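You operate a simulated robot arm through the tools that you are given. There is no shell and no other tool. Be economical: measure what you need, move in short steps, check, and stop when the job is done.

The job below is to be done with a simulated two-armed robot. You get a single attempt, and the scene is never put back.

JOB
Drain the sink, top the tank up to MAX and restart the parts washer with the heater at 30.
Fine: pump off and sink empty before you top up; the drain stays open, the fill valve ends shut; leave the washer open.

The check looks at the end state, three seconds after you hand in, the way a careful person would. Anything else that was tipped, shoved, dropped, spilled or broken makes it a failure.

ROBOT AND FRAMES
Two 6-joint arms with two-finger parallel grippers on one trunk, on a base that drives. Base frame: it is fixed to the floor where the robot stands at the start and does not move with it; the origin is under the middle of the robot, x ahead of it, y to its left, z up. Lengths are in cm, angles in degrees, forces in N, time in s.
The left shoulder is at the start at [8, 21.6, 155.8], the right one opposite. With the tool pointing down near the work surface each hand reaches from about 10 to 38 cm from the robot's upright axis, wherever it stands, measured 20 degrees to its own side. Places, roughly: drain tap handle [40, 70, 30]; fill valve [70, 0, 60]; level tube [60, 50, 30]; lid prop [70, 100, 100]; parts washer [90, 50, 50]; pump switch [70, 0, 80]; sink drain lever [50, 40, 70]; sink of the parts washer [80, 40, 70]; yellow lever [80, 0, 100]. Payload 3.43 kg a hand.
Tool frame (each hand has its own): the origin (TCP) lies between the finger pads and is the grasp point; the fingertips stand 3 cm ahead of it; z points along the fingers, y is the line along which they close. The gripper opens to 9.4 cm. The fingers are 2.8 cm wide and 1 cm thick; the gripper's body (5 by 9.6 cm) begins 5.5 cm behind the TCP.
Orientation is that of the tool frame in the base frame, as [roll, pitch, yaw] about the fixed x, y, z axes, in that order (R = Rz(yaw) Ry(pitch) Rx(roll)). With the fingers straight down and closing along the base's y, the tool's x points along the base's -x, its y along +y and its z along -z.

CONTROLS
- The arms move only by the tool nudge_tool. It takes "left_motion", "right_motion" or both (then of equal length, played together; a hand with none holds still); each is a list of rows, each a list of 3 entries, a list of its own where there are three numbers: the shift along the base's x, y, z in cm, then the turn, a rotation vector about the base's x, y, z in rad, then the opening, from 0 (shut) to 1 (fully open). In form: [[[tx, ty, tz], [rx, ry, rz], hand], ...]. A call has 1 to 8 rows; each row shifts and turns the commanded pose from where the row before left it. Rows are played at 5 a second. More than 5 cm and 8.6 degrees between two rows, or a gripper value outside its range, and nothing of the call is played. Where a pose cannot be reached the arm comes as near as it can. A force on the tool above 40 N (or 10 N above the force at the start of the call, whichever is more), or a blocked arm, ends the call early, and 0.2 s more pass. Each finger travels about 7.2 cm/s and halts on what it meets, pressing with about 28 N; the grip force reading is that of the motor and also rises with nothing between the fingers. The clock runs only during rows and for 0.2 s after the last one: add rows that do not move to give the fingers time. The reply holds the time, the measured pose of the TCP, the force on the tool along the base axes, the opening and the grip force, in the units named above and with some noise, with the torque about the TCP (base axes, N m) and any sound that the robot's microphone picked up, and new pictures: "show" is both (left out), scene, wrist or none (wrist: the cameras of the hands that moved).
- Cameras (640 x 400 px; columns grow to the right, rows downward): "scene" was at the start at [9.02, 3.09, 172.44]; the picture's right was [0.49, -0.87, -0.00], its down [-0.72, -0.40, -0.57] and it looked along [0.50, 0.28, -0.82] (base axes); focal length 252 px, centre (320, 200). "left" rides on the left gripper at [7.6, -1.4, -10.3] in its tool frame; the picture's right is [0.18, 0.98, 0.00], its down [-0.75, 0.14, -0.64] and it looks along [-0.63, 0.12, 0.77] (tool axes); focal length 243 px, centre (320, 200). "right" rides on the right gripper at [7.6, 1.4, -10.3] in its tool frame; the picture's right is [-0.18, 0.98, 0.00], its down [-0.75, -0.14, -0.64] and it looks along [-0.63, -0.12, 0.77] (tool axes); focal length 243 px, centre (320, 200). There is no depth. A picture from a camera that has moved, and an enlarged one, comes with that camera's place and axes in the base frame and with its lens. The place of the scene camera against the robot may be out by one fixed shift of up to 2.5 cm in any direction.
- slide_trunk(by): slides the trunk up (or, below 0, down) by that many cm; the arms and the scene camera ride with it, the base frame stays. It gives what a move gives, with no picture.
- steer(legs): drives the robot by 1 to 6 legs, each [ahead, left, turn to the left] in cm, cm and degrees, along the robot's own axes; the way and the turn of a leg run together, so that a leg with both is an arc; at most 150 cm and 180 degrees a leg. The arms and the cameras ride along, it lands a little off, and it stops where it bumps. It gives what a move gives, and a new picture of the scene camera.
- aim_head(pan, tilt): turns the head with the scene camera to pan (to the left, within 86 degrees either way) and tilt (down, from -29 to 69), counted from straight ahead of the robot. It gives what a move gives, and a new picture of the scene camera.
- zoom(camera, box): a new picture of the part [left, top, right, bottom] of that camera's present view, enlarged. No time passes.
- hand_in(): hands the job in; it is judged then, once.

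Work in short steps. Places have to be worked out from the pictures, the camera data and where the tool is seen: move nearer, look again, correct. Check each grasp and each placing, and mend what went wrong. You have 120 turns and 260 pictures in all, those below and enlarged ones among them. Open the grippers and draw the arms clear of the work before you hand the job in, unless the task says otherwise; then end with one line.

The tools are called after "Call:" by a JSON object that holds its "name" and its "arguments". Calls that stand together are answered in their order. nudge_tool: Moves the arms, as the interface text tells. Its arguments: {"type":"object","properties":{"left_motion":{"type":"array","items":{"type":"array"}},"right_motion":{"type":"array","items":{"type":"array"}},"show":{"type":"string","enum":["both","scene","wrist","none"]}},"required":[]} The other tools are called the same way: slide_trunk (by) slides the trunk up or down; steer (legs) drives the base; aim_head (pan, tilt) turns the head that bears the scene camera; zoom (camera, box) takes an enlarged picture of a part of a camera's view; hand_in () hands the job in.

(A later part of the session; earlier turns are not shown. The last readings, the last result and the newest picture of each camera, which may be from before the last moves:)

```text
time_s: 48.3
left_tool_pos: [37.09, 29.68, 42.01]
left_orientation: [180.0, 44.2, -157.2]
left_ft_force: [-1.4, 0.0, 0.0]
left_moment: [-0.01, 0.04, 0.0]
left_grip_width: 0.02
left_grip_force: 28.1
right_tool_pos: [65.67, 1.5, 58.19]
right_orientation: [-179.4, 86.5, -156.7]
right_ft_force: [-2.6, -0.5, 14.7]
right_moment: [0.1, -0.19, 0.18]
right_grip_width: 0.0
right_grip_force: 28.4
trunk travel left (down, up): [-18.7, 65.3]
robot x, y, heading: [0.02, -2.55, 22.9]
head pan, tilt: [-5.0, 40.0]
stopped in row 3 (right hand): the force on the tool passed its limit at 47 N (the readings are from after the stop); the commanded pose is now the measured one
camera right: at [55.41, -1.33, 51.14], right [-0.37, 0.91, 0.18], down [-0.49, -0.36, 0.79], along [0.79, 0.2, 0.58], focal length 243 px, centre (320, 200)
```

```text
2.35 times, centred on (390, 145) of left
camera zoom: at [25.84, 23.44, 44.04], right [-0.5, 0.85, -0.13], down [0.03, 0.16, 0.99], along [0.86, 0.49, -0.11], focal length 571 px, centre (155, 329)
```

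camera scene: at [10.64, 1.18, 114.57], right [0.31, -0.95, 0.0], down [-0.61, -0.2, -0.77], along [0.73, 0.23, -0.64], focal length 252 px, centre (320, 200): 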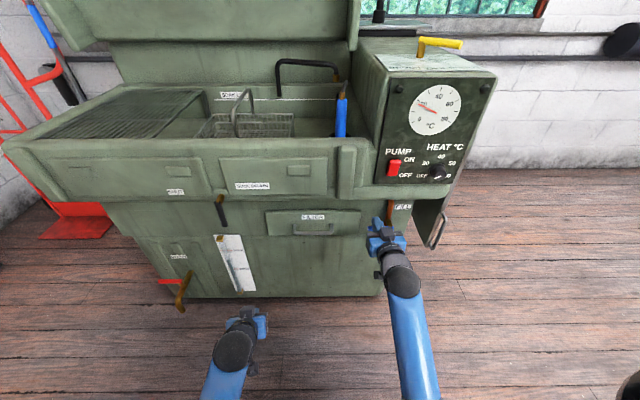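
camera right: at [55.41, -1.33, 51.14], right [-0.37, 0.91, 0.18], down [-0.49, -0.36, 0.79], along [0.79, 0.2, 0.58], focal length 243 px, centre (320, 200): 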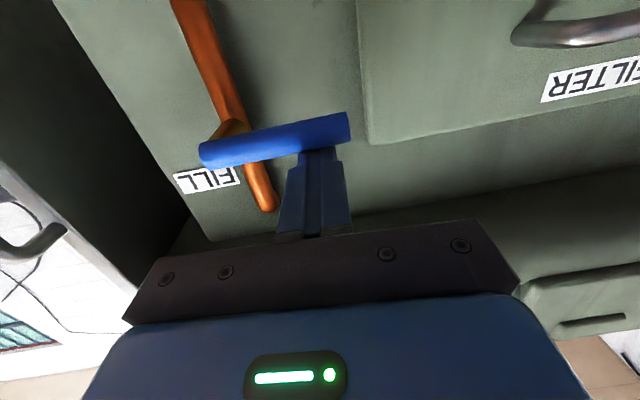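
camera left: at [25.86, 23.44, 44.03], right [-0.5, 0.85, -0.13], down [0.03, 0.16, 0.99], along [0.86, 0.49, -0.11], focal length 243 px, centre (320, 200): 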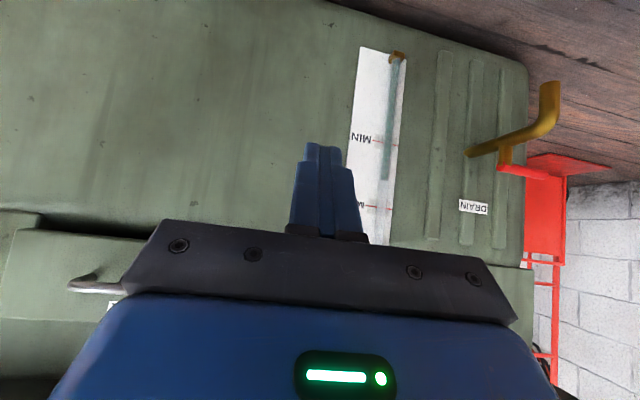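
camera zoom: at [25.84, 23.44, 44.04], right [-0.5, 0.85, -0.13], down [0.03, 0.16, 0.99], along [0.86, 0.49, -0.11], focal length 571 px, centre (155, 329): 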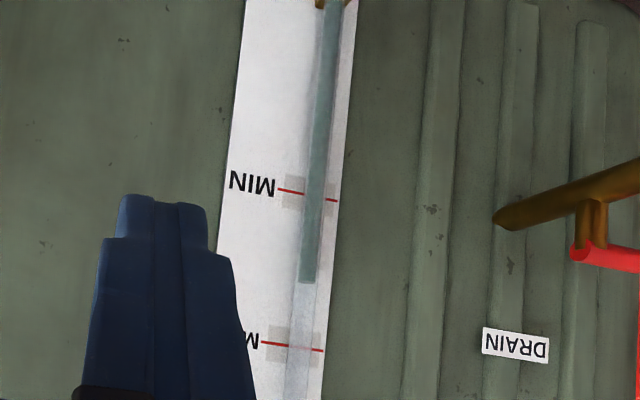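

The handle resists downward at 47 N, so it must open the other way (upward). I'll back out and bring the fingertip in underneath.

Call:
{"name": "nudge_tool", "arguments": {"right_motion": [[[0, 0, 1], [0, 0, 0], 0], [[-2.8, -1.2, 0], [0, 0, 0], 0], [[-2.8, -1.2, 0], [0, 0, 0], 0], [[0, 0, -3.5], [0, 0, 0], 0], [[0, 0, -3.7], [0, 0, 0], 0], [[0, 0, 0], [0, 0, 0], 0]], "show": "both"}}

Call:
{"name": "zoom", "arguments": {"camera": "scene", "box": [330, 180, 430, 270]}}

```text
time_s: 49.7
left_tool_pos: [37.15, 29.59, 41.97]
left_orientation: [179.9, 44.4, -157.2]
left_ft_force: [0.3, 0.1, -0.8]
left_moment: [-0.02, 0.02, 0.02]
left_grip_width: 0.03
left_grip_force: 27.9
right_tool_pos: [60.08, -1.03, 51.55]
right_orientation: [-179.4, 85.8, -156.7]
right_ft_force: [-0.5, -0.2, -0.6]
right_moment: [0.02, -0.02, -0.02]
right_grip_width: 0.02
right_grip_force: 28.0
trunk travel left (down, up): [-18.7, 65.3]
robot x, y, heading: [0.09, -2.04, 22.8]
head pan, tilt: [-5.0, 40.0]
camera scene: at [10.65, 1.19, 114.57], right [0.31, -0.95, 0.0], down [-0.61, -0.2, -0.77], along [0.73, 0.23, -0.64], focal length 252 px, centre (320, 200)
camera right: at [49.64, -3.84, 44.61], right [-0.37, 0.91, 0.18], down [-0.49, -0.36, 0.8], along [0.79, 0.2, 0.57], focal length 243 px, centre (320, 200)
```

scene: 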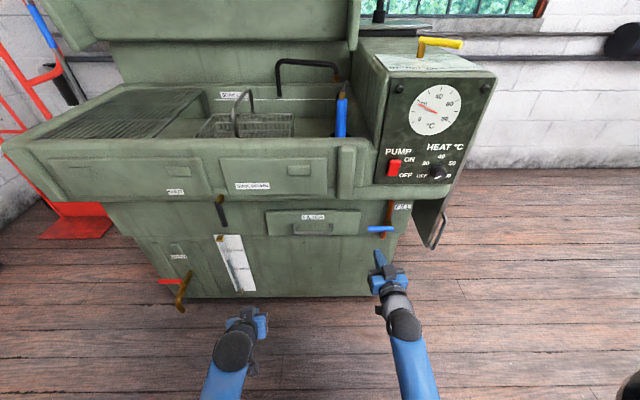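
right: 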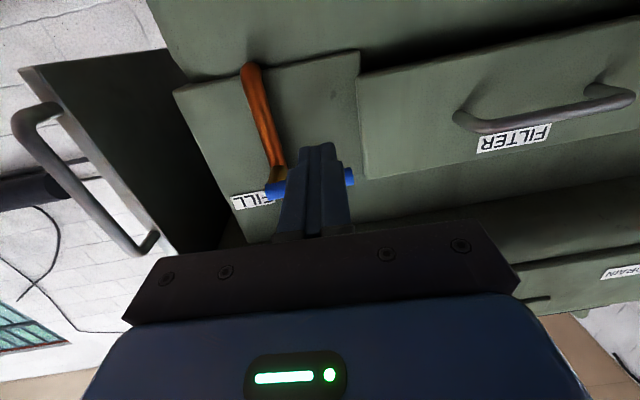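

```text
4.44 times, centred on (380, 225) of scene
camera zoom: at [10.65, 1.19, 114.57], right [0.31, -0.95, 0.0], down [-0.61, -0.2, -0.77], along [0.73, 0.23, -0.64], focal length 1118 px, centre (53, 89)
```

zoom: 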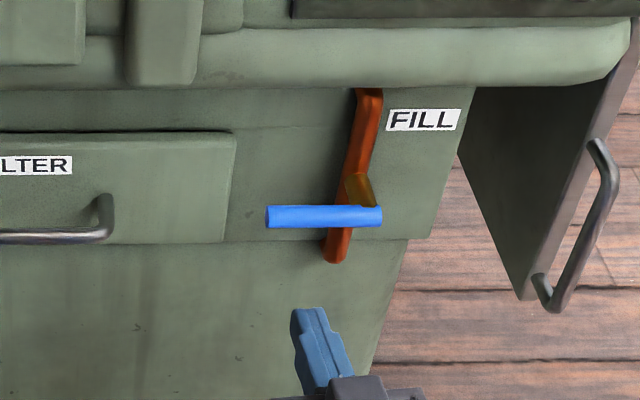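

Handle unchanged (still shut). Advancing under it, then pushing up about 30°.

Call:
{"name": "nudge_tool", "arguments": {"right_motion": [[[2.8, 1.2, 0], [0, 0, 0], 0], [[2.75, 1.15, 0], [0, 0, 0], 0], [[0, 0, 1.4], [0, 0, 0], 0], [[0, 0, 1.4], [0, 0, 0], 0], [[0, 0, 1.4], [0, 0, 0], 0]], "show": "both"}}

Call:
{"name": "zoom", "arguments": {"camera": "left", "box": [310, 60, 470, 230]}}

Call:
{"name": "zoom", "arguments": {"camera": "scene", "box": [330, 180, 430, 270]}}

```text
time_s: 50.9
left_tool_pos: [37.08, 29.66, 42.11]
left_orientation: [179.9, 44.2, -157.2]
left_ft_force: [0.9, 0.3, 0.7]
left_moment: [-0.02, 0.03, 0.03]
left_grip_width: 0.0
left_grip_force: 27.9
right_tool_pos: [65.7, 1.4, 55.77]
right_orientation: [-179.4, 85.8, -156.7]
right_ft_force: [-0.8, 0.7, 0.5]
right_moment: [0.01, 0.01, 0.0]
right_grip_width: 0.03
right_grip_force: 28.1
trunk travel left (down, up): [-18.7, 65.3]
robot x, y, heading: [0.43, -2.15, 22.7]
head pan, tilt: [-5.0, 40.0]
camera scene: at [10.65, 1.19, 114.57], right [0.31, -0.95, 0.0], down [-0.61, -0.2, -0.77], along [0.73, 0.23, -0.64], focal length 252 px, centre (320, 200)
camera right: at [55.31, -1.41, 48.77], right [-0.37, 0.91, 0.18], down [-0.49, -0.36, 0.8], along [0.79, 0.2, 0.57], focal length 243 px, centre (320, 200)
```

scene: 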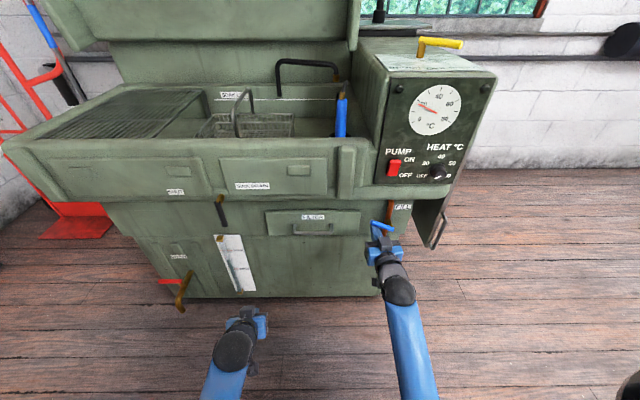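
right: 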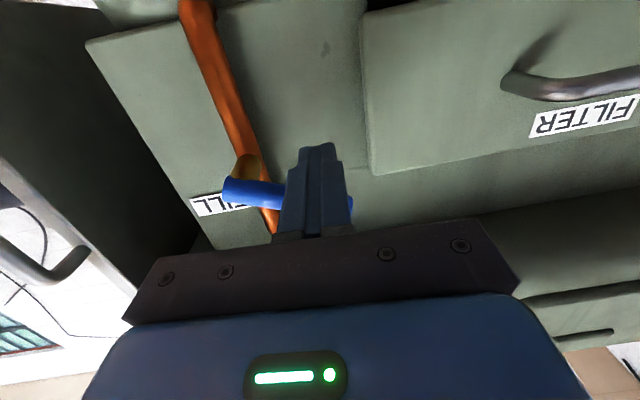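

```text
2.35 times, centred on (390, 145) of left
camera zoom: at [25.88, 23.45, 44.02], right [-0.5, 0.85, -0.13], down [0.03, 0.16, 0.99], along [0.86, 0.49, -0.11], focal length 571 px, centre (155, 329)
```

zoom: 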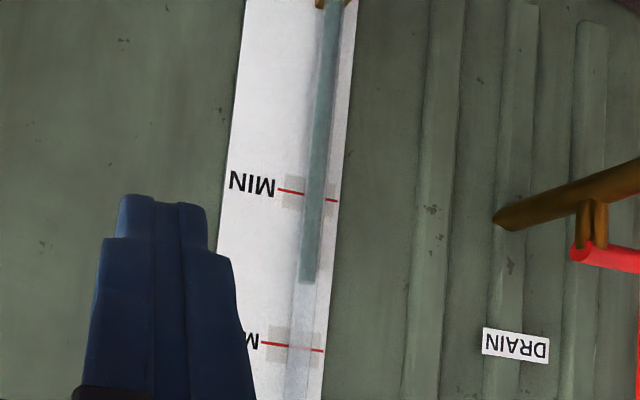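

```text
4.44 times, centred on (380, 225) of scene
camera zoom: at [10.65, 1.19, 114.57], right [0.31, -0.95, 0.0], down [-0.61, -0.2, -0.77], along [0.73, 0.23, -0.64], focal length 1118 px, centre (53, 89)
```

zoom: 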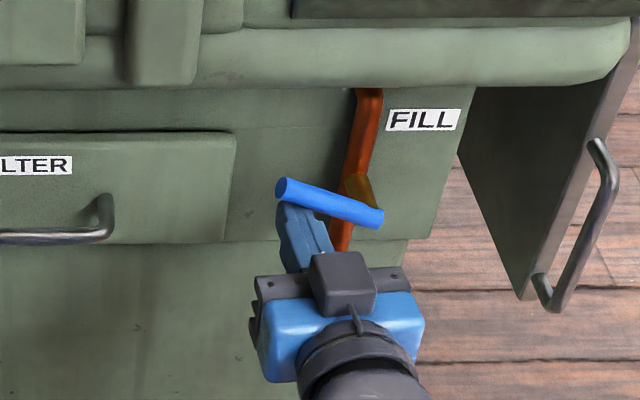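

It turns upward (~20°) with no force. I'll raise a bit more and pause to see whether the level moves.

Call:
{"name": "nudge_tool", "arguments": {"right_motion": [[[0, 0, 1.2], [0, 0, 0], 0], [[0, 0, 0], [0, 0, 0], 0], [[0, 0, 0], [0, 0, 0], 0], [[0, 0, 0], [0, 0, 0], 0]], "show": "none"}}

Call:
{"name": "zoom", "arguments": {"camera": "left", "box": [310, 60, 470, 230]}}

Call:
{"name": "zoom", "arguments": {"camera": "scene", "box": [330, 180, 430, 270]}}

```text
time_s: 51.9
left_tool_pos: [37.08, 29.61, 42.04]
left_orientation: [179.9, 44.1, -157.2]
left_ft_force: [1.4, 0.2, 0.2]
left_moment: [0.01, 0.03, 0.0]
left_grip_width: 0.0
left_grip_force: 27.8
right_tool_pos: [65.65, 1.25, 57.05]
right_orientation: [-179.5, 85.8, -156.8]
right_ft_force: [0.0, -0.8, -0.4]
right_moment: [0.01, 0.0, -0.02]
right_grip_width: 0.0
right_grip_force: 27.8
trunk travel left (down, up): [-18.7, 65.3]
robot x, y, heading: [-0.06, -2.51, 22.7]
head pan, tilt: [-5.0, 40.0]
```

```text
2.35 times, centred on (390, 145) of left
camera zoom: at [25.88, 23.45, 44.02], right [-0.5, 0.85, -0.13], down [0.03, 0.16, 0.99], along [0.86, 0.49, -0.11], focal length 571 px, centre (155, 329)
```

zoom: 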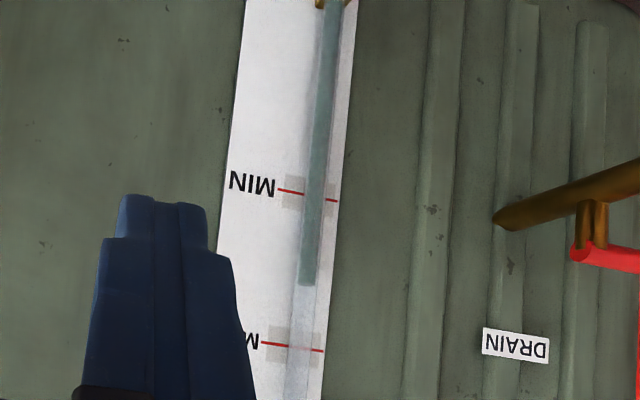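

```text
4.44 times, centred on (380, 225) of scene
camera zoom: at [10.65, 1.19, 114.57], right [0.31, -0.95, 0.0], down [-0.61, -0.2, -0.77], along [0.73, 0.23, -0.64], focal length 1118 px, centre (53, 89)
```

zoom: 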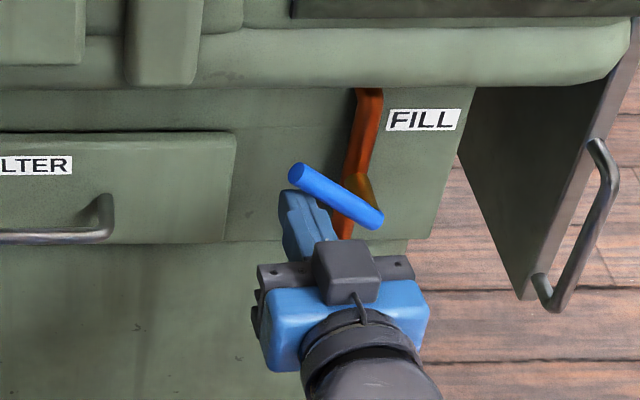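

Level is rising slowly (~3 px/s of the ~60 px needed). While it fills, I'll move the fingertip around to above the handle, ready to close.

Call:
{"name": "nudge_tool", "arguments": {"right_motion": [[[0, 0, -0.6], [0, 0, 0], 0], [[-2.8, -1.2, 0], [0, 0, 0], 0], [[-2.8, -1.2, 0], [0, 0, 0], 0], [[0.2, -0.4, 3.8], [0, 0, 0], 0], [[0, 0, 3.8], [0, 0, 0], 0], [[0, 0, 0], [0, 0, 0], 0]], "show": "both"}}

Call:
{"name": "zoom", "arguments": {"camera": "left", "box": [310, 60, 470, 230]}}

Call:
{"name": "zoom", "arguments": {"camera": "scene", "box": [330, 180, 430, 270]}}

```text
time_s: 53.3
left_tool_pos: [37.08, 29.65, 42.05]
left_orientation: [179.9, 44.2, -157.1]
left_ft_force: [-0.6, 0.6, 0.9]
left_moment: [0.0, 0.02, 0.03]
left_grip_width: 0.0
left_grip_force: 28.4
right_tool_pos: [60.25, -1.37, 64.29]
right_orientation: [-179.5, 85.7, -156.8]
right_ft_force: [0.0, 1.1, -0.1]
right_moment: [0.0, -0.01, -0.01]
right_grip_width: 0.0
right_grip_force: 28.3
trunk travel left (down, up): [-18.7, 65.3]
robot x, y, heading: [-0.07, -2.38, 22.6]
head pan, tilt: [-5.0, 40.0]
camera scene: at [10.65, 1.19, 114.57], right [0.31, -0.95, 0.0], down [-0.61, -0.2, -0.77], along [0.73, 0.23, -0.64], focal length 252 px, centre (320, 200)
camera right: at [49.89, -4.25, 57.18], right [-0.37, 0.91, 0.18], down [-0.49, -0.36, 0.8], along [0.79, 0.2, 0.57], focal length 243 px, centre (320, 200)
```

scene: 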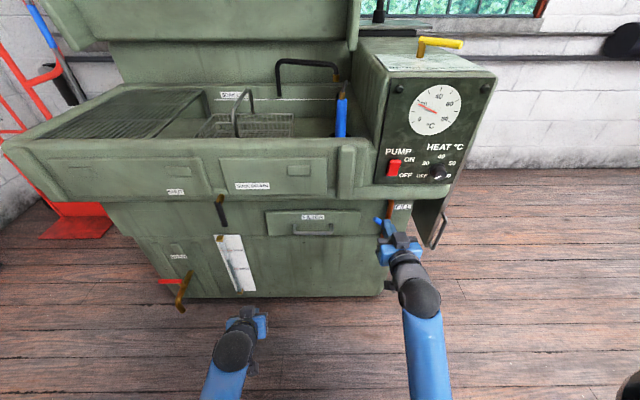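
right: 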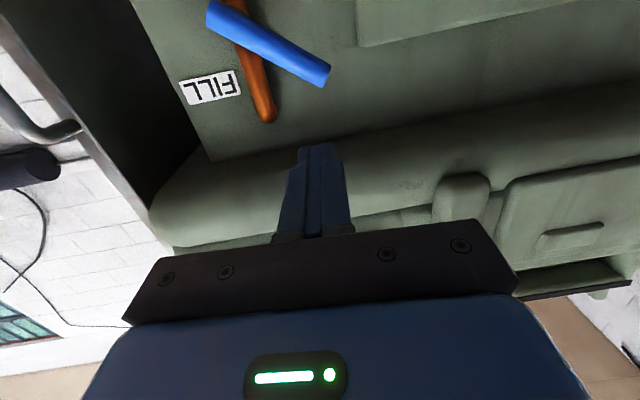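

```text
2.35 times, centred on (390, 145) of left
camera zoom: at [25.88, 23.45, 44.02], right [-0.5, 0.85, -0.13], down [0.03, 0.16, 0.99], along [0.86, 0.49, -0.11], focal length 571 px, centre (155, 329)
```

zoom: 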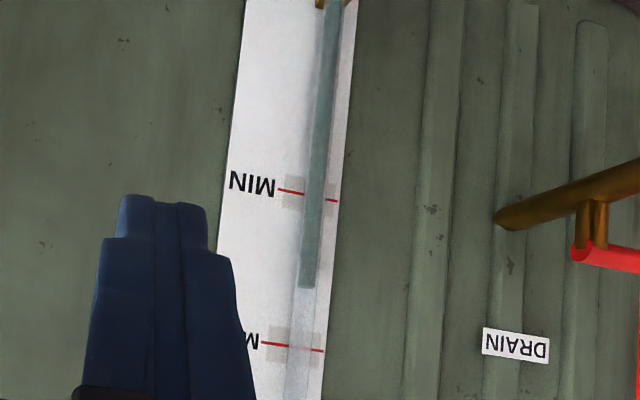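

```text
4.44 times, centred on (380, 225) of scene
camera zoom: at [10.65, 1.19, 114.57], right [0.31, -0.95, 0.0], down [-0.61, -0.2, -0.77], along [0.73, 0.23, -0.64], focal length 1118 px, centre (53, 89)
```

zoom: 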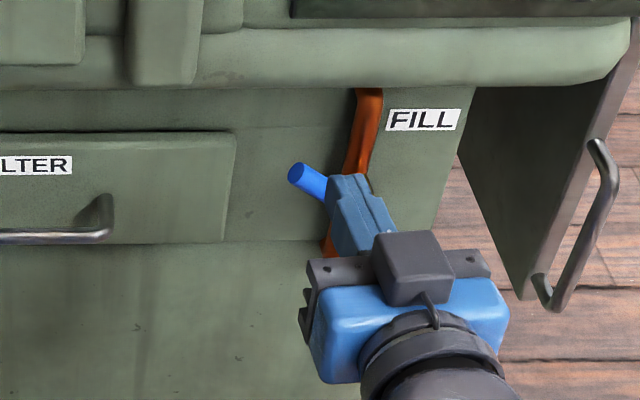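

Level 290 px now, ~3 px/s, target ~346. I'll slide the fingertip in above the handle (clear of the ledge) and wait.

Call:
{"name": "nudge_tool", "arguments": {"right_motion": [[[1.8, 0.8, -0.4], [0, 0, 0], 0], [[1.8, 0.8, -0.3], [0, 0, 0], 0], [[1.9, 0.8, 0], [0, 0, 0], 0], [[0, 0, 0], [0, 0, 0], 0], [[0, 0, 0], [0, 0, 0], 0], [[0, 0, 0], [0, 0, 0], 0], [[0, 0, 0], [0, 0, 0], 0], [[0, 0, 0], [0, 0, 0], 0]], "show": "wrist"}}

Call:
{"name": "zoom", "arguments": {"camera": "left", "box": [310, 60, 470, 230]}}

Call:
{"name": "zoom", "arguments": {"camera": "scene", "box": [330, 180, 430, 270]}}

```text
time_s: 55.1
left_tool_pos: [37.07, 29.58, 42.01]
left_orientation: [179.9, 44.1, -157.2]
left_ft_force: [1.1, -0.3, 0.4]
left_moment: [0.0, 0.0, 0.03]
left_grip_width: 0.0
left_grip_force: 28.0
right_tool_pos: [65.9, 1.04, 63.33]
right_orientation: [-179.5, 85.8, -156.8]
right_ft_force: [0.2, 0.8, -0.1]
right_moment: [0.01, 0.01, 0.0]
right_grip_width: 0.02
right_grip_force: 28.4
trunk travel left (down, up): [-18.7, 65.3]
robot x, y, heading: [0.08, -2.44, 22.9]
head pan, tilt: [-5.0, 40.0]
camera right: at [55.47, -1.8, 56.37], right [-0.37, 0.91, 0.18], down [-0.49, -0.36, 0.8], along [0.79, 0.2, 0.57], focal length 243 px, centre (320, 200)
```

right: 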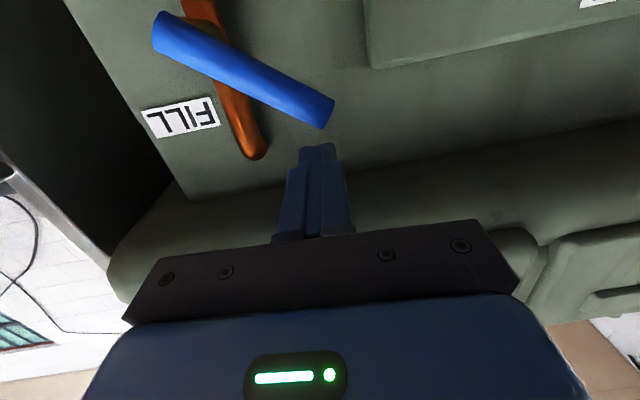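

```text
2.35 times, centred on (390, 145) of left
camera zoom: at [25.88, 23.45, 44.02], right [-0.5, 0.85, -0.13], down [0.03, 0.16, 0.99], along [0.86, 0.49, -0.11], focal length 571 px, centre (155, 329)
```

zoom: 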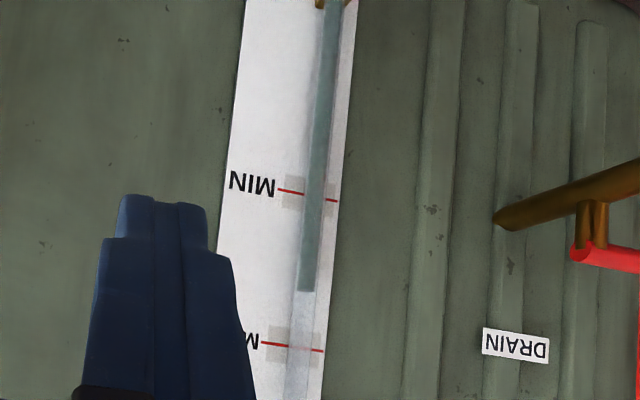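

```text
4.44 times, centred on (380, 225) of scene
camera zoom: at [10.65, 1.19, 114.57], right [0.31, -0.95, 0.0], down [-0.61, -0.2, -0.77], along [0.73, 0.23, -0.64], focal length 1118 px, centre (53, 89)
```

zoom: 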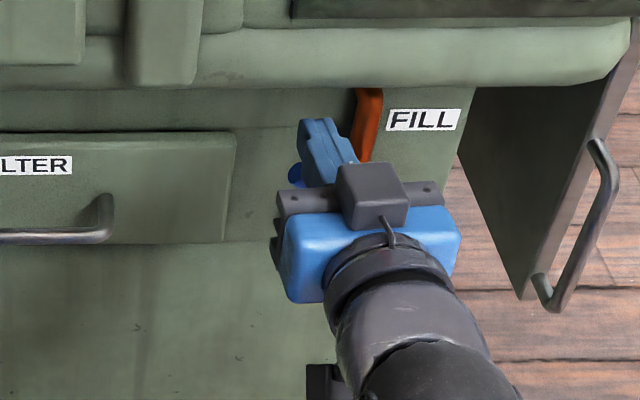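

Level 293 px, rising ~2 px/s; the finger is ready above the handle. Waiting ~11 s.

Call:
{"name": "nudge_tool", "arguments": {"right_motion": [[[0, 0, 0], [0, 0, 0], 0], [[0, 0, 0], [0, 0, 0], 0], [[0, 0, 0], [0, 0, 0], 0], [[0, 0, 0], [0, 0, 0], 0], [[0, 0, 0], [0, 0, 0], 0], [[0, 0, 0], [0, 0, 0], 0], [[0, 0, 0], [0, 0, 0], 0], [[0, 0, 0], [0, 0, 0], 0]], "show": "none"}}

Call:
{"name": "nudge_tool", "arguments": {"right_motion": [[[0, 0, 0], [0, 0, 0], 0], [[0, 0, 0], [0, 0, 0], 0], [[0, 0, 0], [0, 0, 0], 0], [[0, 0, 0], [0, 0, 0], 0], [[0, 0, 0], [0, 0, 0], 0], [[0, 0, 0], [0, 0, 0], 0], [[0, 0, 0], [0, 0, 0], 0], [[0, 0, 0], [0, 0, 0], 0]], "show": "none"}}

Call:
{"name": "nudge_tool", "arguments": {"right_motion": [[[0, 0, 0], [0, 0, 0], 0], [[0, 0, 0], [0, 0, 0], 0], [[0, 0, 0], [0, 0, 0], 0], [[0, 0, 0], [0, 0, 0], 0], [[0, 0, 0], [0, 0, 0], 0], [[0, 0, 0], [0, 0, 0], 0], [[0, 0, 0], [0, 0, 0], 0], [[0, 0, 0], [0, 0, 0], 0]], "show": "none"}}

Call:
{"name": "nudge_tool", "arguments": {"right_motion": [[[0, 0, 0], [0, 0, 0], 0], [[0, 0, 0], [0, 0, 0], 0], [[0, 0, 0], [0, 0, 0], 0], [[0, 0, 0], [0, 0, 0], 0], [[0, 0, 0], [0, 0, 0], 0], [[0, 0, 0], [0, 0, 0], 0], [[0, 0, 0], [0, 0, 0], 0], [[0, 0, 0], [0, 0, 0], 0]], "show": "none"}}

Call:
{"name": "zoom", "arguments": {"camera": "left", "box": [310, 60, 470, 230]}}

```text
time_s: 56.9
left_tool_pos: [37.01, 29.61, 42.17]
left_orientation: [179.9, 44.2, -157.3]
left_ft_force: [0.0, -0.4, 0.0]
left_moment: [0.02, 0.0, -0.01]
left_grip_width: 0.02
left_grip_force: 27.8
right_tool_pos: [65.81, 1.07, 63.32]
right_orientation: [-179.5, 85.8, -156.8]
right_ft_force: [0.5, -0.3, 0.2]
right_moment: [0.03, -0.03, -0.01]
right_grip_width: 0.01
right_grip_force: 28.4
trunk travel left (down, up): [-18.7, 65.3]
robot x, y, heading: [-0.26, -2.09, 22.6]
head pan, tilt: [-5.0, 40.0]
```

```text
time_s: 58.7
left_tool_pos: [36.99, 29.68, 41.97]
left_orientation: [179.9, 44.1, -157.3]
left_ft_force: [-0.1, 0.2, 0.5]
left_moment: [0.0, 0.02, -0.03]
left_grip_width: 0.0
left_grip_force: 28.2
right_tool_pos: [65.89, 1.04, 63.43]
right_orientation: [-179.6, 85.8, -156.8]
right_ft_force: [-0.5, 0.8, -0.3]
right_moment: [0.0, 0.0, 0.0]
right_grip_width: 0.01
right_grip_force: 28.6
trunk travel left (down, up): [-18.7, 65.3]
robot x, y, heading: [0.13, -2.52, 22.8]
head pan, tilt: [-5.0, 40.0]
```

```text
time_s: 60.5
left_tool_pos: [37.19, 29.64, 42.03]
left_orientation: [179.9, 44.3, -157.2]
left_ft_force: [0.4, 0.2, 0.0]
left_moment: [0.0, 0.02, 0.01]
left_grip_width: 0.02
left_grip_force: 28.8
right_tool_pos: [65.9, 1.02, 63.33]
right_orientation: [-179.4, 85.8, -156.8]
right_ft_force: [0.4, 0.4, 0.7]
right_moment: [-0.02, 0.02, 0.01]
right_grip_width: 0.0
right_grip_force: 27.8
trunk travel left (down, up): [-18.7, 65.3]
robot x, y, heading: [0.03, -2.42, 22.8]
head pan, tilt: [-5.0, 40.0]
```

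```text
time_s: 62.3
left_tool_pos: [37.11, 29.63, 42.16]
left_orientation: [179.9, 44.2, -157.2]
left_ft_force: [0.8, -0.8, -0.3]
left_moment: [-0.01, 0.01, 0.01]
left_grip_width: 0.01
left_grip_force: 28.6
right_tool_pos: [65.91, 0.99, 63.48]
right_orientation: [-179.5, 85.9, -156.8]
right_ft_force: [0.5, -0.4, 0.8]
right_moment: [0.0, 0.0, 0.02]
right_grip_width: 0.0
right_grip_force: 27.9
trunk travel left (down, up): [-18.7, 65.3]
robot x, y, heading: [-0.01, -2.27, 22.8]
head pan, tilt: [-5.0, 40.0]
```

```text
2.35 times, centred on (390, 145) of left
camera zoom: at [25.88, 23.45, 44.02], right [-0.5, 0.85, -0.13], down [0.03, 0.16, 0.99], along [0.86, 0.49, -0.11], focal length 571 px, centre (155, 329)
```

zoom: 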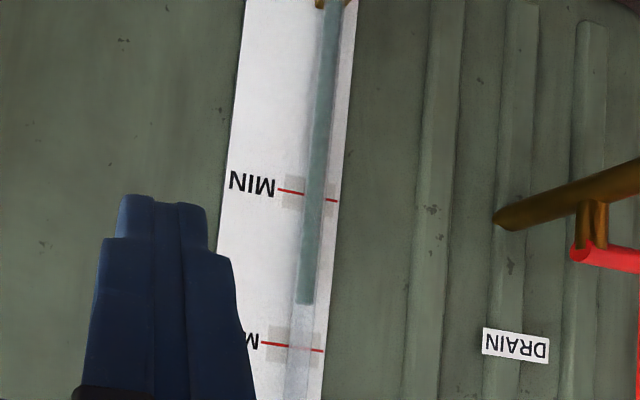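

Level 304 px, ~1.55 px/s; about 26 s to go. Waiting ~14 s more.

Call:
{"name": "nudge_tool", "arguments": {"right_motion": [[[0, 0, 0], [0, 0, 0], 0], [[0, 0, 0], [0, 0, 0], 0], [[0, 0, 0], [0, 0, 0], 0], [[0, 0, 0], [0, 0, 0], 0], [[0, 0, 0], [0, 0, 0], 0], [[0, 0, 0], [0, 0, 0], 0], [[0, 0, 0], [0, 0, 0], 0], [[0, 0, 0], [0, 0, 0], 0]], "show": "none"}}

Call:
{"name": "nudge_tool", "arguments": {"right_motion": [[[0, 0, 0], [0, 0, 0], 0], [[0, 0, 0], [0, 0, 0], 0], [[0, 0, 0], [0, 0, 0], 0], [[0, 0, 0], [0, 0, 0], 0], [[0, 0, 0], [0, 0, 0], 0], [[0, 0, 0], [0, 0, 0], 0], [[0, 0, 0], [0, 0, 0], 0], [[0, 0, 0], [0, 0, 0], 0]], "show": "none"}}

Call:
{"name": "nudge_tool", "arguments": {"right_motion": [[[0, 0, 0], [0, 0, 0], 0], [[0, 0, 0], [0, 0, 0], 0], [[0, 0, 0], [0, 0, 0], 0], [[0, 0, 0], [0, 0, 0], 0], [[0, 0, 0], [0, 0, 0], 0], [[0, 0, 0], [0, 0, 0], 0], [[0, 0, 0], [0, 0, 0], 0], [[0, 0, 0], [0, 0, 0], 0]], "show": "none"}}

Call:
{"name": "nudge_tool", "arguments": {"right_motion": [[[0, 0, 0], [0, 0, 0], 0], [[0, 0, 0], [0, 0, 0], 0], [[0, 0, 0], [0, 0, 0], 0], [[0, 0, 0], [0, 0, 0], 0], [[0, 0, 0], [0, 0, 0], 0], [[0, 0, 0], [0, 0, 0], 0], [[0, 0, 0], [0, 0, 0], 0], [[0, 0, 0], [0, 0, 0], 0]], "show": "none"}}

Call:
{"name": "nudge_tool", "arguments": {"right_motion": [[[0, 0, 0], [0, 0, 0], 0], [[0, 0, 0], [0, 0, 0], 0], [[0, 0, 0], [0, 0, 0], 0], [[0, 0, 0], [0, 0, 0], 0], [[0, 0, 0], [0, 0, 0], 0], [[0, 0, 0], [0, 0, 0], 0], [[0, 0, 0], [0, 0, 0], 0], [[0, 0, 0], [0, 0, 0], 0]], "show": "none"}}

Call:
{"name": "nudge_tool", "arguments": {"right_motion": [[[0, 0, 0], [0, 0, 0], 0], [[0, 0, 0], [0, 0, 0], 0], [[0, 0, 0], [0, 0, 0], 0], [[0, 0, 0], [0, 0, 0], 0], [[0, 0, 0], [0, 0, 0], 0], [[0, 0, 0], [0, 0, 0], 0], [[0, 0, 0], [0, 0, 0], 0], [[0, 0, 0], [0, 0, 0], 0]], "show": "none"}}

Call:
{"name": "nudge_tool", "arguments": {"right_motion": [[[0, 0, 0], [0, 0, 0], 0], [[0, 0, 0], [0, 0, 0], 0], [[0, 0, 0], [0, 0, 0], 0], [[0, 0, 0], [0, 0, 0], 0], [[0, 0, 0], [0, 0, 0], 0], [[0, 0, 0], [0, 0, 0], 0], [[0, 0, 0], [0, 0, 0], 0], [[0, 0, 0], [0, 0, 0], 0]], "show": "none"}}

Call:
{"name": "zoom", "arguments": {"camera": "left", "box": [310, 60, 470, 230]}}

```text
time_s: 64.1
left_tool_pos: [37.03, 29.69, 42.13]
left_orientation: [179.9, 44.1, -157.2]
left_ft_force: [0.1, -0.6, 0.5]
left_moment: [0.02, -0.01, 0.05]
left_grip_width: 0.03
left_grip_force: 28.2
right_tool_pos: [65.84, 0.87, 63.34]
right_orientation: [-179.5, 85.8, -156.8]
right_ft_force: [-0.5, 0.3, 0.7]
right_moment: [0.02, -0.04, -0.01]
right_grip_width: 0.0
right_grip_force: 28.0
trunk travel left (down, up): [-18.7, 65.3]
robot x, y, heading: [0.34, -2.31, 22.9]
head pan, tilt: [-5.0, 40.0]
```

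```text
time_s: 65.9
left_tool_pos: [37.02, 29.62, 41.87]
left_orientation: [179.9, 44.2, -157.2]
left_ft_force: [-0.6, 0.9, 0.6]
left_moment: [0.04, 0.0, -0.04]
left_grip_width: 0.01
left_grip_force: 27.9
right_tool_pos: [65.9, 0.96, 63.32]
right_orientation: [-179.4, 85.8, -156.8]
right_ft_force: [0.8, 0.1, 0.1]
right_moment: [-0.04, 0.0, 0.02]
right_grip_width: 0.01
right_grip_force: 28.4
trunk travel left (down, up): [-18.7, 65.3]
robot x, y, heading: [-0.16, -2.3, 22.6]
head pan, tilt: [-5.0, 40.0]
```

```text
time_s: 67.7
left_tool_pos: [37.2, 29.73, 41.98]
left_orientation: [179.8, 44.2, -157.2]
left_ft_force: [0.2, 0.4, 0.3]
left_moment: [0.02, -0.02, 0.01]
left_grip_width: 0.02
left_grip_force: 28.1
right_tool_pos: [65.78, 1.08, 63.42]
right_orientation: [-179.5, 85.8, -156.7]
right_ft_force: [0.5, -1.2, 0.9]
right_moment: [0.0, 0.0, -0.03]
right_grip_width: 0.0
right_grip_force: 28.3
trunk travel left (down, up): [-18.7, 65.3]
robot x, y, heading: [0.21, -2.49, 22.8]
head pan, tilt: [-5.0, 40.0]
```

```text
time_s: 69.5
left_tool_pos: [36.98, 29.62, 42.11]
left_orientation: [180.0, 44.2, -157.1]
left_ft_force: [0.0, 0.8, -0.1]
left_moment: [-0.01, 0.01, -0.03]
left_grip_width: 0.0
left_grip_force: 27.8
right_tool_pos: [65.99, 1.1, 63.34]
right_orientation: [-179.4, 85.8, -156.9]
right_ft_force: [-0.1, 0.2, 0.3]
right_moment: [0.03, 0.01, 0.01]
right_grip_width: 0.0
right_grip_force: 27.7
trunk travel left (down, up): [-18.7, 65.3]
robot x, y, heading: [0.07, -2.22, 22.7]
head pan, tilt: [-5.0, 40.0]
```

```text
time_s: 71.3
left_tool_pos: [37.02, 29.61, 42.03]
left_orientation: [179.9, 44.2, -157.3]
left_ft_force: [0.6, 0.5, -0.9]
left_moment: [0.01, 0.01, 0.01]
left_grip_width: 0.0
left_grip_force: 27.7
right_tool_pos: [65.91, 1.01, 63.36]
right_orientation: [-179.6, 85.8, -156.8]
right_ft_force: [-0.3, 0.5, 0.0]
right_moment: [-0.02, 0.0, 0.04]
right_grip_width: 0.0
right_grip_force: 28.1
trunk travel left (down, up): [-18.7, 65.3]
robot x, y, heading: [0.19, -2.05, 22.8]
head pan, tilt: [-5.0, 40.0]
```

```text
time_s: 73.1
left_tool_pos: [37.21, 29.69, 42.06]
left_orientation: [179.9, 44.2, -157.1]
left_ft_force: [-0.1, 0.6, 0.8]
left_moment: [0.02, -0.01, -0.01]
left_grip_width: 0.01
left_grip_force: 28.1
right_tool_pos: [65.9, 1.05, 63.38]
right_orientation: [-179.4, 85.8, -156.7]
right_ft_force: [0.2, -0.6, -0.3]
right_moment: [0.0, -0.02, -0.02]
right_grip_width: 0.0
right_grip_force: 28.1
trunk travel left (down, up): [-18.7, 65.3]
robot x, y, heading: [0.41, -2.3, 22.6]
head pan, tilt: [-5.0, 40.0]
```

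```text
time_s: 74.9
left_tool_pos: [37.0, 29.68, 42.04]
left_orientation: [180.0, 44.2, -157.2]
left_ft_force: [-0.7, 0.3, -1.2]
left_moment: [0.05, -0.02, -0.01]
left_grip_width: 0.01
left_grip_force: 28.2
right_tool_pos: [65.93, 0.99, 63.31]
right_orientation: [-179.5, 85.8, -156.8]
right_ft_force: [-0.4, -0.2, -0.4]
right_moment: [-0.01, -0.01, 0.01]
right_grip_width: 0.0
right_grip_force: 27.9
trunk travel left (down, up): [-18.7, 65.3]
robot x, y, heading: [-0.0, -2.26, 22.9]
head pan, tilt: [-5.0, 40.0]
```

```text
2.35 times, centred on (390, 145) of left
camera zoom: at [25.88, 23.45, 44.02], right [-0.5, 0.85, -0.13], down [0.03, 0.16, 0.99], along [0.86, 0.49, -0.11], focal length 571 px, centre (155, 329)
```

zoom: 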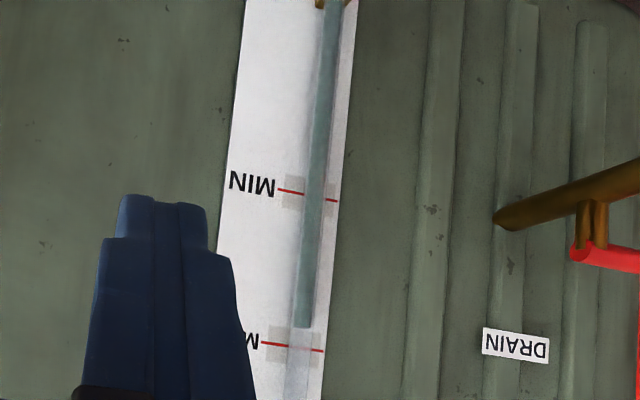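

Level 327 px, ~1.8 px/s. About 7 s more, then recheck.

Call:
{"name": "nudge_tool", "arguments": {"right_motion": [[[0, 0, 0], [0, 0, 0], 0], [[0, 0, 0], [0, 0, 0], 0], [[0, 0, 0], [0, 0, 0], 0], [[0, 0, 0], [0, 0, 0], 0], [[0, 0, 0], [0, 0, 0], 0], [[0, 0, 0], [0, 0, 0], 0], [[0, 0, 0], [0, 0, 0], 0], [[0, 0, 0], [0, 0, 0], 0]], "show": "none"}}

Call:
{"name": "nudge_tool", "arguments": {"right_motion": [[[0, 0, 0], [0, 0, 0], 0], [[0, 0, 0], [0, 0, 0], 0], [[0, 0, 0], [0, 0, 0], 0], [[0, 0, 0], [0, 0, 0], 0], [[0, 0, 0], [0, 0, 0], 0], [[0, 0, 0], [0, 0, 0], 0], [[0, 0, 0], [0, 0, 0], 0], [[0, 0, 0], [0, 0, 0], 0]], "show": "none"}}

Call:
{"name": "nudge_tool", "arguments": {"right_motion": [[[0, 0, 0], [0, 0, 0], 0], [[0, 0, 0], [0, 0, 0], 0], [[0, 0, 0], [0, 0, 0], 0], [[0, 0, 0], [0, 0, 0], 0], [[0, 0, 0], [0, 0, 0], 0], [[0, 0, 0], [0, 0, 0], 0], [[0, 0, 0], [0, 0, 0], 0], [[0, 0, 0], [0, 0, 0], 0]], "show": "none"}}

Call:
{"name": "nudge_tool", "arguments": {"right_motion": [[[0, 0, 0], [0, 0, 0], 0], [[0, 0, 0], [0, 0, 0], 0], [[0, 0, 0], [0, 0, 0], 0], [[0, 0, 0], [0, 0, 0], 0], [[0, 0, 0], [0, 0, 0], 0], [[0, 0, 0], [0, 0, 0], 0], [[0, 0, 0], [0, 0, 0], 0], [[0, 0, 0], [0, 0, 0], 0]], "show": "none"}}

Call:
{"name": "zoom", "arguments": {"camera": "left", "box": [350, 160, 430, 230]}}

```text
time_s: 76.7
left_tool_pos: [36.96, 29.68, 42.06]
left_orientation: [179.9, 44.2, -157.2]
left_ft_force: [0.3, -0.2, 0.5]
left_moment: [0.02, -0.02, 0.01]
left_grip_width: 0.0
left_grip_force: 27.6
right_tool_pos: [65.79, 1.0, 63.34]
right_orientation: [-179.5, 85.9, -156.8]
right_ft_force: [-0.2, -0.8, -0.2]
right_moment: [-0.02, 0.01, 0.02]
right_grip_width: 0.0
right_grip_force: 27.5
trunk travel left (down, up): [-18.7, 65.3]
robot x, y, heading: [-0.03, -2.11, 23.0]
head pan, tilt: [-5.0, 40.0]
```

```text
time_s: 78.5
left_tool_pos: [36.98, 29.64, 41.95]
left_orientation: [179.9, 44.2, -157.3]
left_ft_force: [0.2, 0.0, 0.2]
left_moment: [-0.02, -0.02, 0.04]
left_grip_width: 0.0
left_grip_force: 28.1
right_tool_pos: [65.84, 1.05, 63.4]
right_orientation: [-179.5, 85.9, -156.8]
right_ft_force: [-0.1, -0.1, -0.2]
right_moment: [-0.03, -0.01, -0.01]
right_grip_width: 0.0
right_grip_force: 27.7
trunk travel left (down, up): [-18.7, 65.3]
robot x, y, heading: [0.06, -2.43, 23.1]
head pan, tilt: [-5.0, 40.0]
```

```text
time_s: 80.3
left_tool_pos: [37.02, 29.64, 42.04]
left_orientation: [179.9, 44.2, -157.2]
left_ft_force: [-0.8, -0.6, -0.5]
left_moment: [0.01, 0.01, 0.02]
left_grip_width: 0.0
left_grip_force: 27.5
right_tool_pos: [65.91, 1.07, 63.4]
right_orientation: [-179.6, 85.8, -156.8]
right_ft_force: [0.4, -0.5, 1.1]
right_moment: [0.02, -0.02, 0.01]
right_grip_width: 0.0
right_grip_force: 27.6
trunk travel left (down, up): [-18.7, 65.3]
robot x, y, heading: [-0.19, -2.06, 22.7]
head pan, tilt: [-5.0, 40.0]
```

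```text
time_s: 82.1
left_tool_pos: [37.11, 29.66, 42.06]
left_orientation: [179.9, 44.2, -157.2]
left_ft_force: [0.5, 0.0, -0.1]
left_moment: [-0.01, 0.0, -0.01]
left_grip_width: 0.01
left_grip_force: 27.0
right_tool_pos: [65.93, 0.98, 63.2]
right_orientation: [-179.4, 85.8, -156.8]
right_ft_force: [-0.7, -0.2, 0.1]
right_moment: [-0.02, -0.03, -0.03]
right_grip_width: 0.01
right_grip_force: 27.9
trunk travel left (down, up): [-18.7, 65.3]
robot x, y, heading: [0.09, -2.19, 22.9]
head pan, tilt: [-5.0, 40.0]
```

```text
5.71 times, centred on (390, 195) of left
camera zoom: at [25.88, 23.45, 44.02], right [-0.5, 0.85, -0.13], down [0.03, 0.16, 0.99], along [0.86, 0.49, -0.11], focal length 1386 px, centre (-80, 229)
```

zoom: 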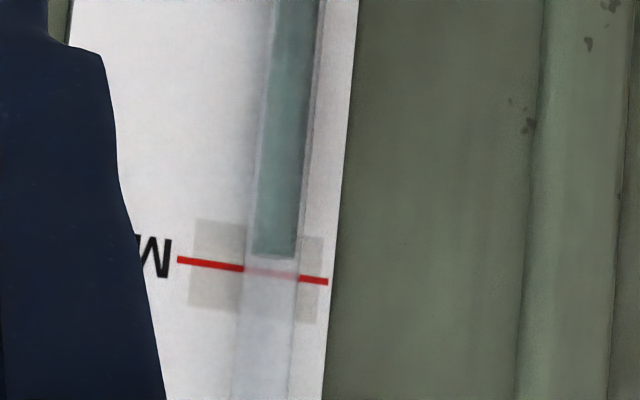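

Level is just below the MAX line. Waiting ~0.6 s more, then pushing the fill handle down to its shut stop.

Call:
{"name": "nudge_tool", "arguments": {"right_motion": [[[0, 0, 0], [0, 0, 0], 0], [[0, 0, 0], [0, 0, 0], 0], [[0, 0, 0], [0, 0, 0], 0], [[0, 0, -1.2], [0, 0, 0], 0], [[0, 0, -1.2], [0, 0, 0], 0], [[0, 0, -1.3], [0, 0, 0], 0], [[0, 0, -1.2], [0, 0, 0], 0], [[0, 0, -1.0], [0, 0, 0], 0]], "show": "both"}}

Call:
{"name": "zoom", "arguments": {"camera": "left", "box": [350, 160, 430, 230]}}

Call:
{"name": "zoom", "arguments": {"camera": "scene", "box": [330, 180, 430, 270]}}

```text
time_s: 83.9
left_tool_pos: [36.93, 29.7, 42.13]
left_orientation: [180.0, 44.3, -157.0]
left_ft_force: [0.3, 0.6, 0.4]
left_moment: [0.03, 0.0, -0.03]
left_grip_width: 0.01
left_grip_force: 27.9
right_tool_pos: [65.94, 0.88, 58.28]
right_orientation: [-177.7, 86.9, -155.0]
right_ft_force: [8.4, 4.0, 27.1]
right_moment: [0.22, -0.6, -0.25]
right_grip_width: 0.01
right_grip_force: 27.9
trunk travel left (down, up): [-18.7, 65.3]
robot x, y, heading: [0.11, -2.24, 22.8]
head pan, tilt: [-5.0, 40.0]
camera scene: at [10.42, 1.21, 114.65], right [0.31, -0.95, 0.0], down [-0.61, -0.2, -0.77], along [0.73, 0.23, -0.64], focal length 252 px, centre (320, 200)
camera right: at [55.51, -1.85, 51.04], right [-0.37, 0.91, 0.18], down [-0.5, -0.36, 0.79], along [0.78, 0.2, 0.59], focal length 243 px, centre (320, 200)
```

scene: 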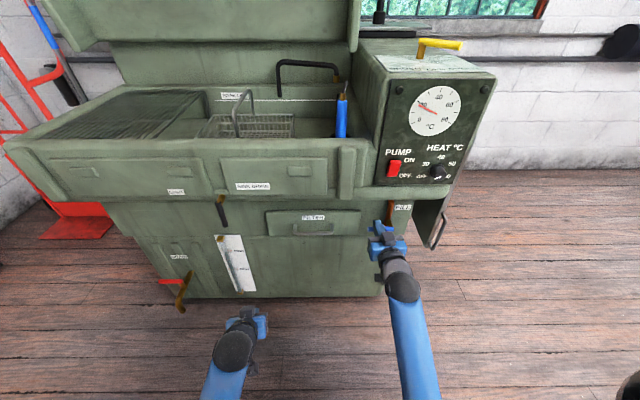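
right: 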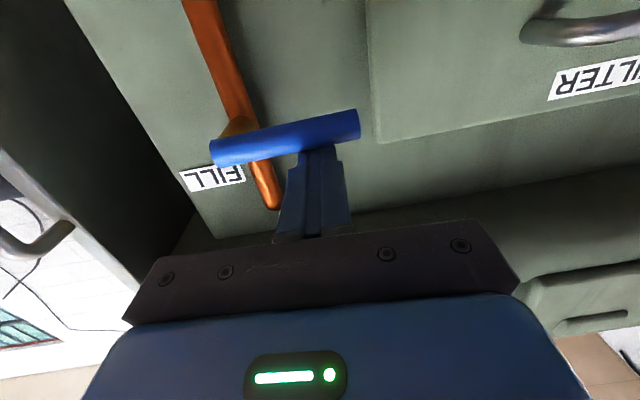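

```text
5.71 times, centred on (390, 195) of left
camera zoom: at [25.81, 23.47, 44.14], right [-0.5, 0.85, -0.13], down [0.03, 0.17, 0.99], along [0.86, 0.49, -0.11], focal length 1386 px, centre (-80, 229)
```

zoom: 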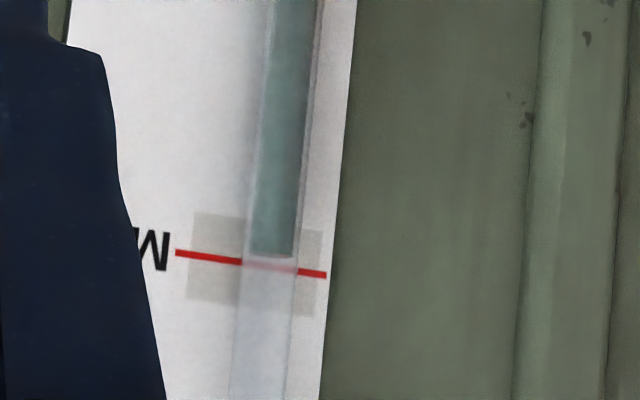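

```text
4.44 times, centred on (380, 225) of scene
camera zoom: at [10.42, 1.21, 114.65], right [0.31, -0.95, 0.0], down [-0.61, -0.2, -0.77], along [0.73, 0.23, -0.64], focal length 1118 px, centre (53, 89)
```

zoom: 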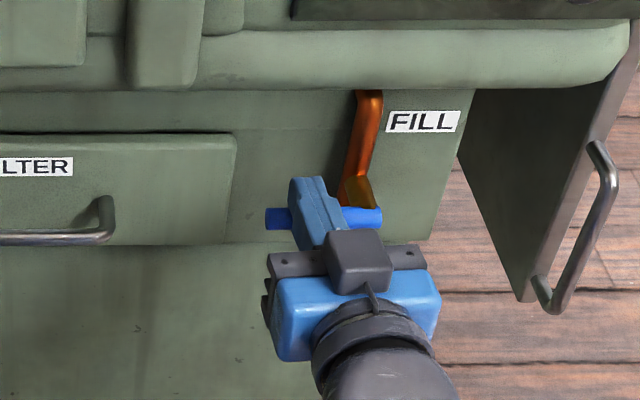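

Fill valve is back at its shut stop and the level sits at the MAX line. I'll withdraw the right hand and raise the trunk so it faces the panel.

Call:
{"name": "nudge_tool", "arguments": {"right_motion": [[[0, 0, 1.2], [0, 0, 0], 0], [[-2.3, -1, 0], [0, 0, 0], 0], [[-2.8, -1.2, 0], [0, 0, 0], 0], [[-2.8, -1.2, 0], [0, 0, 0], 0], [[0, 0, 0], [0, 0, 0], 0]], "show": "none"}}

Call:
{"name": "zoom", "arguments": {"camera": "left", "box": [350, 160, 430, 230]}}

Call:
{"name": "slide_trunk", "arguments": {"by": 24}}

Call:
{"name": "nudge_tool", "arguments": {"right_motion": [[[1.0, -2.5, 0], [0, 0, 0], 0], [[1.0, -2.5, 0], [0, 0, 0], 0], [[0, 0, 0], [0, 0, 0], 0]], "show": "both"}}

```text
time_s: 85.1
left_tool_pos: [37.14, 29.66, 42.02]
left_orientation: [179.9, 44.2, -157.1]
left_ft_force: [0.0, -0.2, -0.8]
left_moment: [0.03, 0.03, -0.02]
left_grip_width: 0.0
left_grip_force: 28.1
right_tool_pos: [57.74, -2.37, 58.63]
right_orientation: [-179.4, 85.8, -156.7]
right_ft_force: [0.2, 0.0, 0.3]
right_moment: [-0.02, -0.01, 0.0]
right_grip_width: 0.01
right_grip_force: 28.5
trunk travel left (down, up): [-18.7, 65.3]
robot x, y, heading: [0.4, -2.37, 23.1]
head pan, tilt: [-5.0, 40.0]
```

```text
5.71 times, centred on (390, 195) of left
camera zoom: at [25.89, 23.45, 44.01], right [-0.5, 0.85, -0.13], down [0.03, 0.16, 0.99], along [0.86, 0.49, -0.11], focal length 1386 px, centre (-80, 229)
```

zoom: 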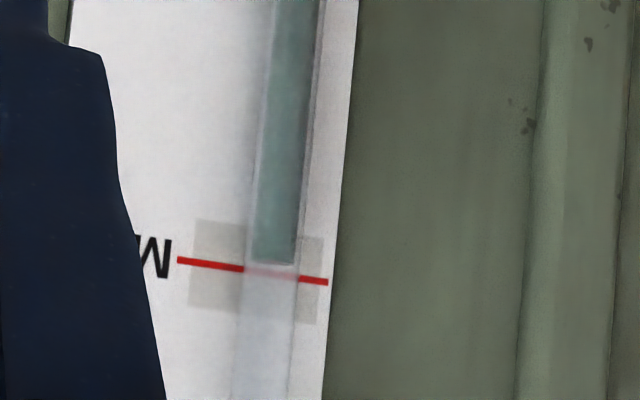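

```text
time_s: 87.6
left_tool_pos: [37.02, 29.65, 66.02]
left_orientation: [180.0, 44.2, -157.2]
left_ft_force: [-0.6, 0.5, 0.2]
left_moment: [-0.01, -0.01, 0.0]
left_grip_width: 0.0
left_grip_force: 27.5
right_tool_pos: [57.72, -2.43, 82.68]
right_orientation: [-179.6, 85.8, -156.7]
right_ft_force: [0.4, -0.2, 0.9]
right_moment: [0.01, 0.01, -0.02]
right_grip_width: 0.0
right_grip_force: 27.8
trunk travel left (down, up): [-42.7, 41.3]
robot x, y, heading: [0.08, -2.42, 22.9]
head pan, tilt: [-5.0, 40.0]
```

```text
time_s: 88.4
left_tool_pos: [37.13, 29.74, 66.0]
left_orientation: [179.9, 44.2, -157.2]
left_ft_force: [0.5, 0.3, -0.9]
left_moment: [0.0, 0.01, -0.02]
left_grip_width: 0.03
left_grip_force: 28.4
right_tool_pos: [59.74, -7.5, 82.59]
right_orientation: [-179.2, 85.7, -156.5]
right_ft_force: [0.1, 0.8, -0.7]
right_moment: [0.01, 0.0, 0.03]
right_grip_width: 0.02
right_grip_force: 28.2
trunk travel left (down, up): [-42.7, 41.3]
robot x, y, heading: [0.13, -2.53, 22.9]
head pan, tilt: [-5.0, 40.0]
camera scene: at [10.63, 1.2, 138.57], right [0.31, -0.95, 0.0], down [-0.61, -0.2, -0.77], along [0.73, 0.23, -0.64], focal length 252 px, centre (320, 200)
camera right: at [49.44, -10.3, 75.65], right [-0.37, 0.91, 0.18], down [-0.49, -0.36, 0.8], along [0.79, 0.2, 0.57], focal length 243 px, centre (320, 200)
```

scene: 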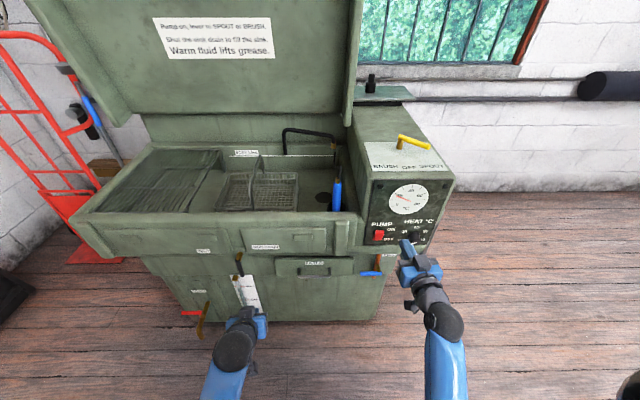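
right: 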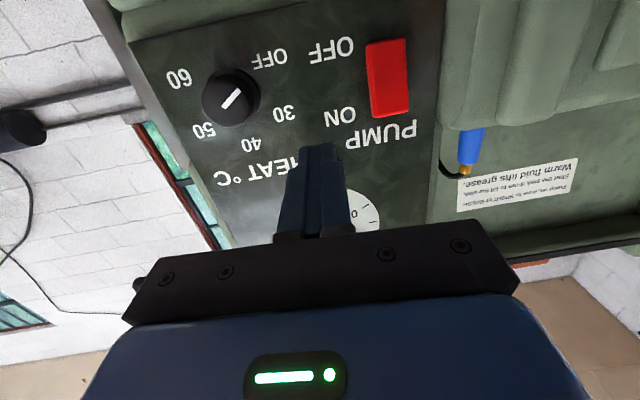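

Level is steady at MAX. Zooming on the knob to read its pointer.

Call:
{"name": "zoom", "arguments": {"camera": "right", "box": [150, 30, 310, 170]}}

Call:
{"name": "zoom", "arguments": {"camera": "scene", "box": [360, 180, 450, 270]}}

```text
2.86 times, centred on (230, 100) of right
camera zoom: at [49.44, -10.3, 75.65], right [-0.37, 0.91, 0.18], down [-0.49, -0.36, 0.8], along [0.79, 0.2, 0.57], focal length 693 px, centre (577, 486)
```

zoom: 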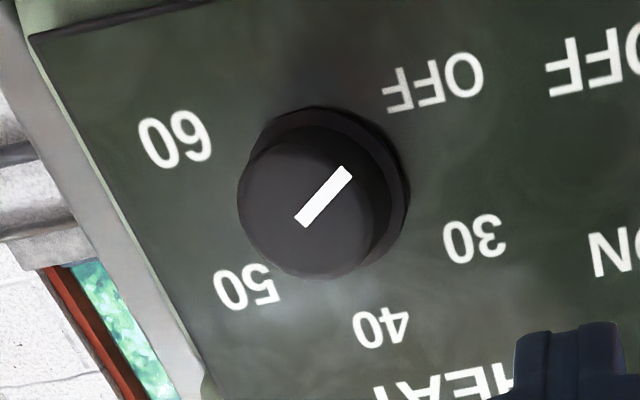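

```text
4.44 times, centred on (405, 225) of scene
camera zoom: at [10.63, 1.2, 138.57], right [0.31, -0.95, 0.0], down [-0.61, -0.2, -0.77], along [0.73, 0.23, -0.64], focal length 1118 px, centre (-58, 89)
```

zoom: 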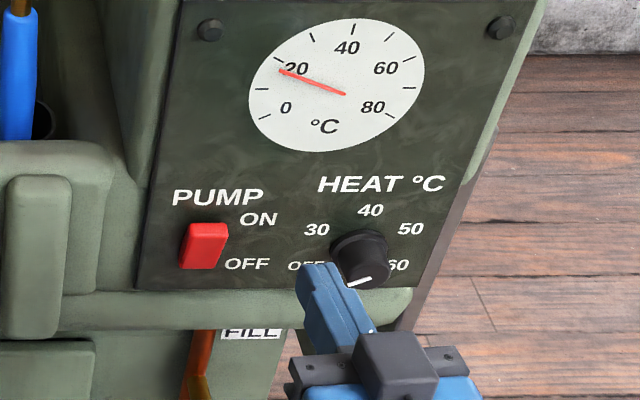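

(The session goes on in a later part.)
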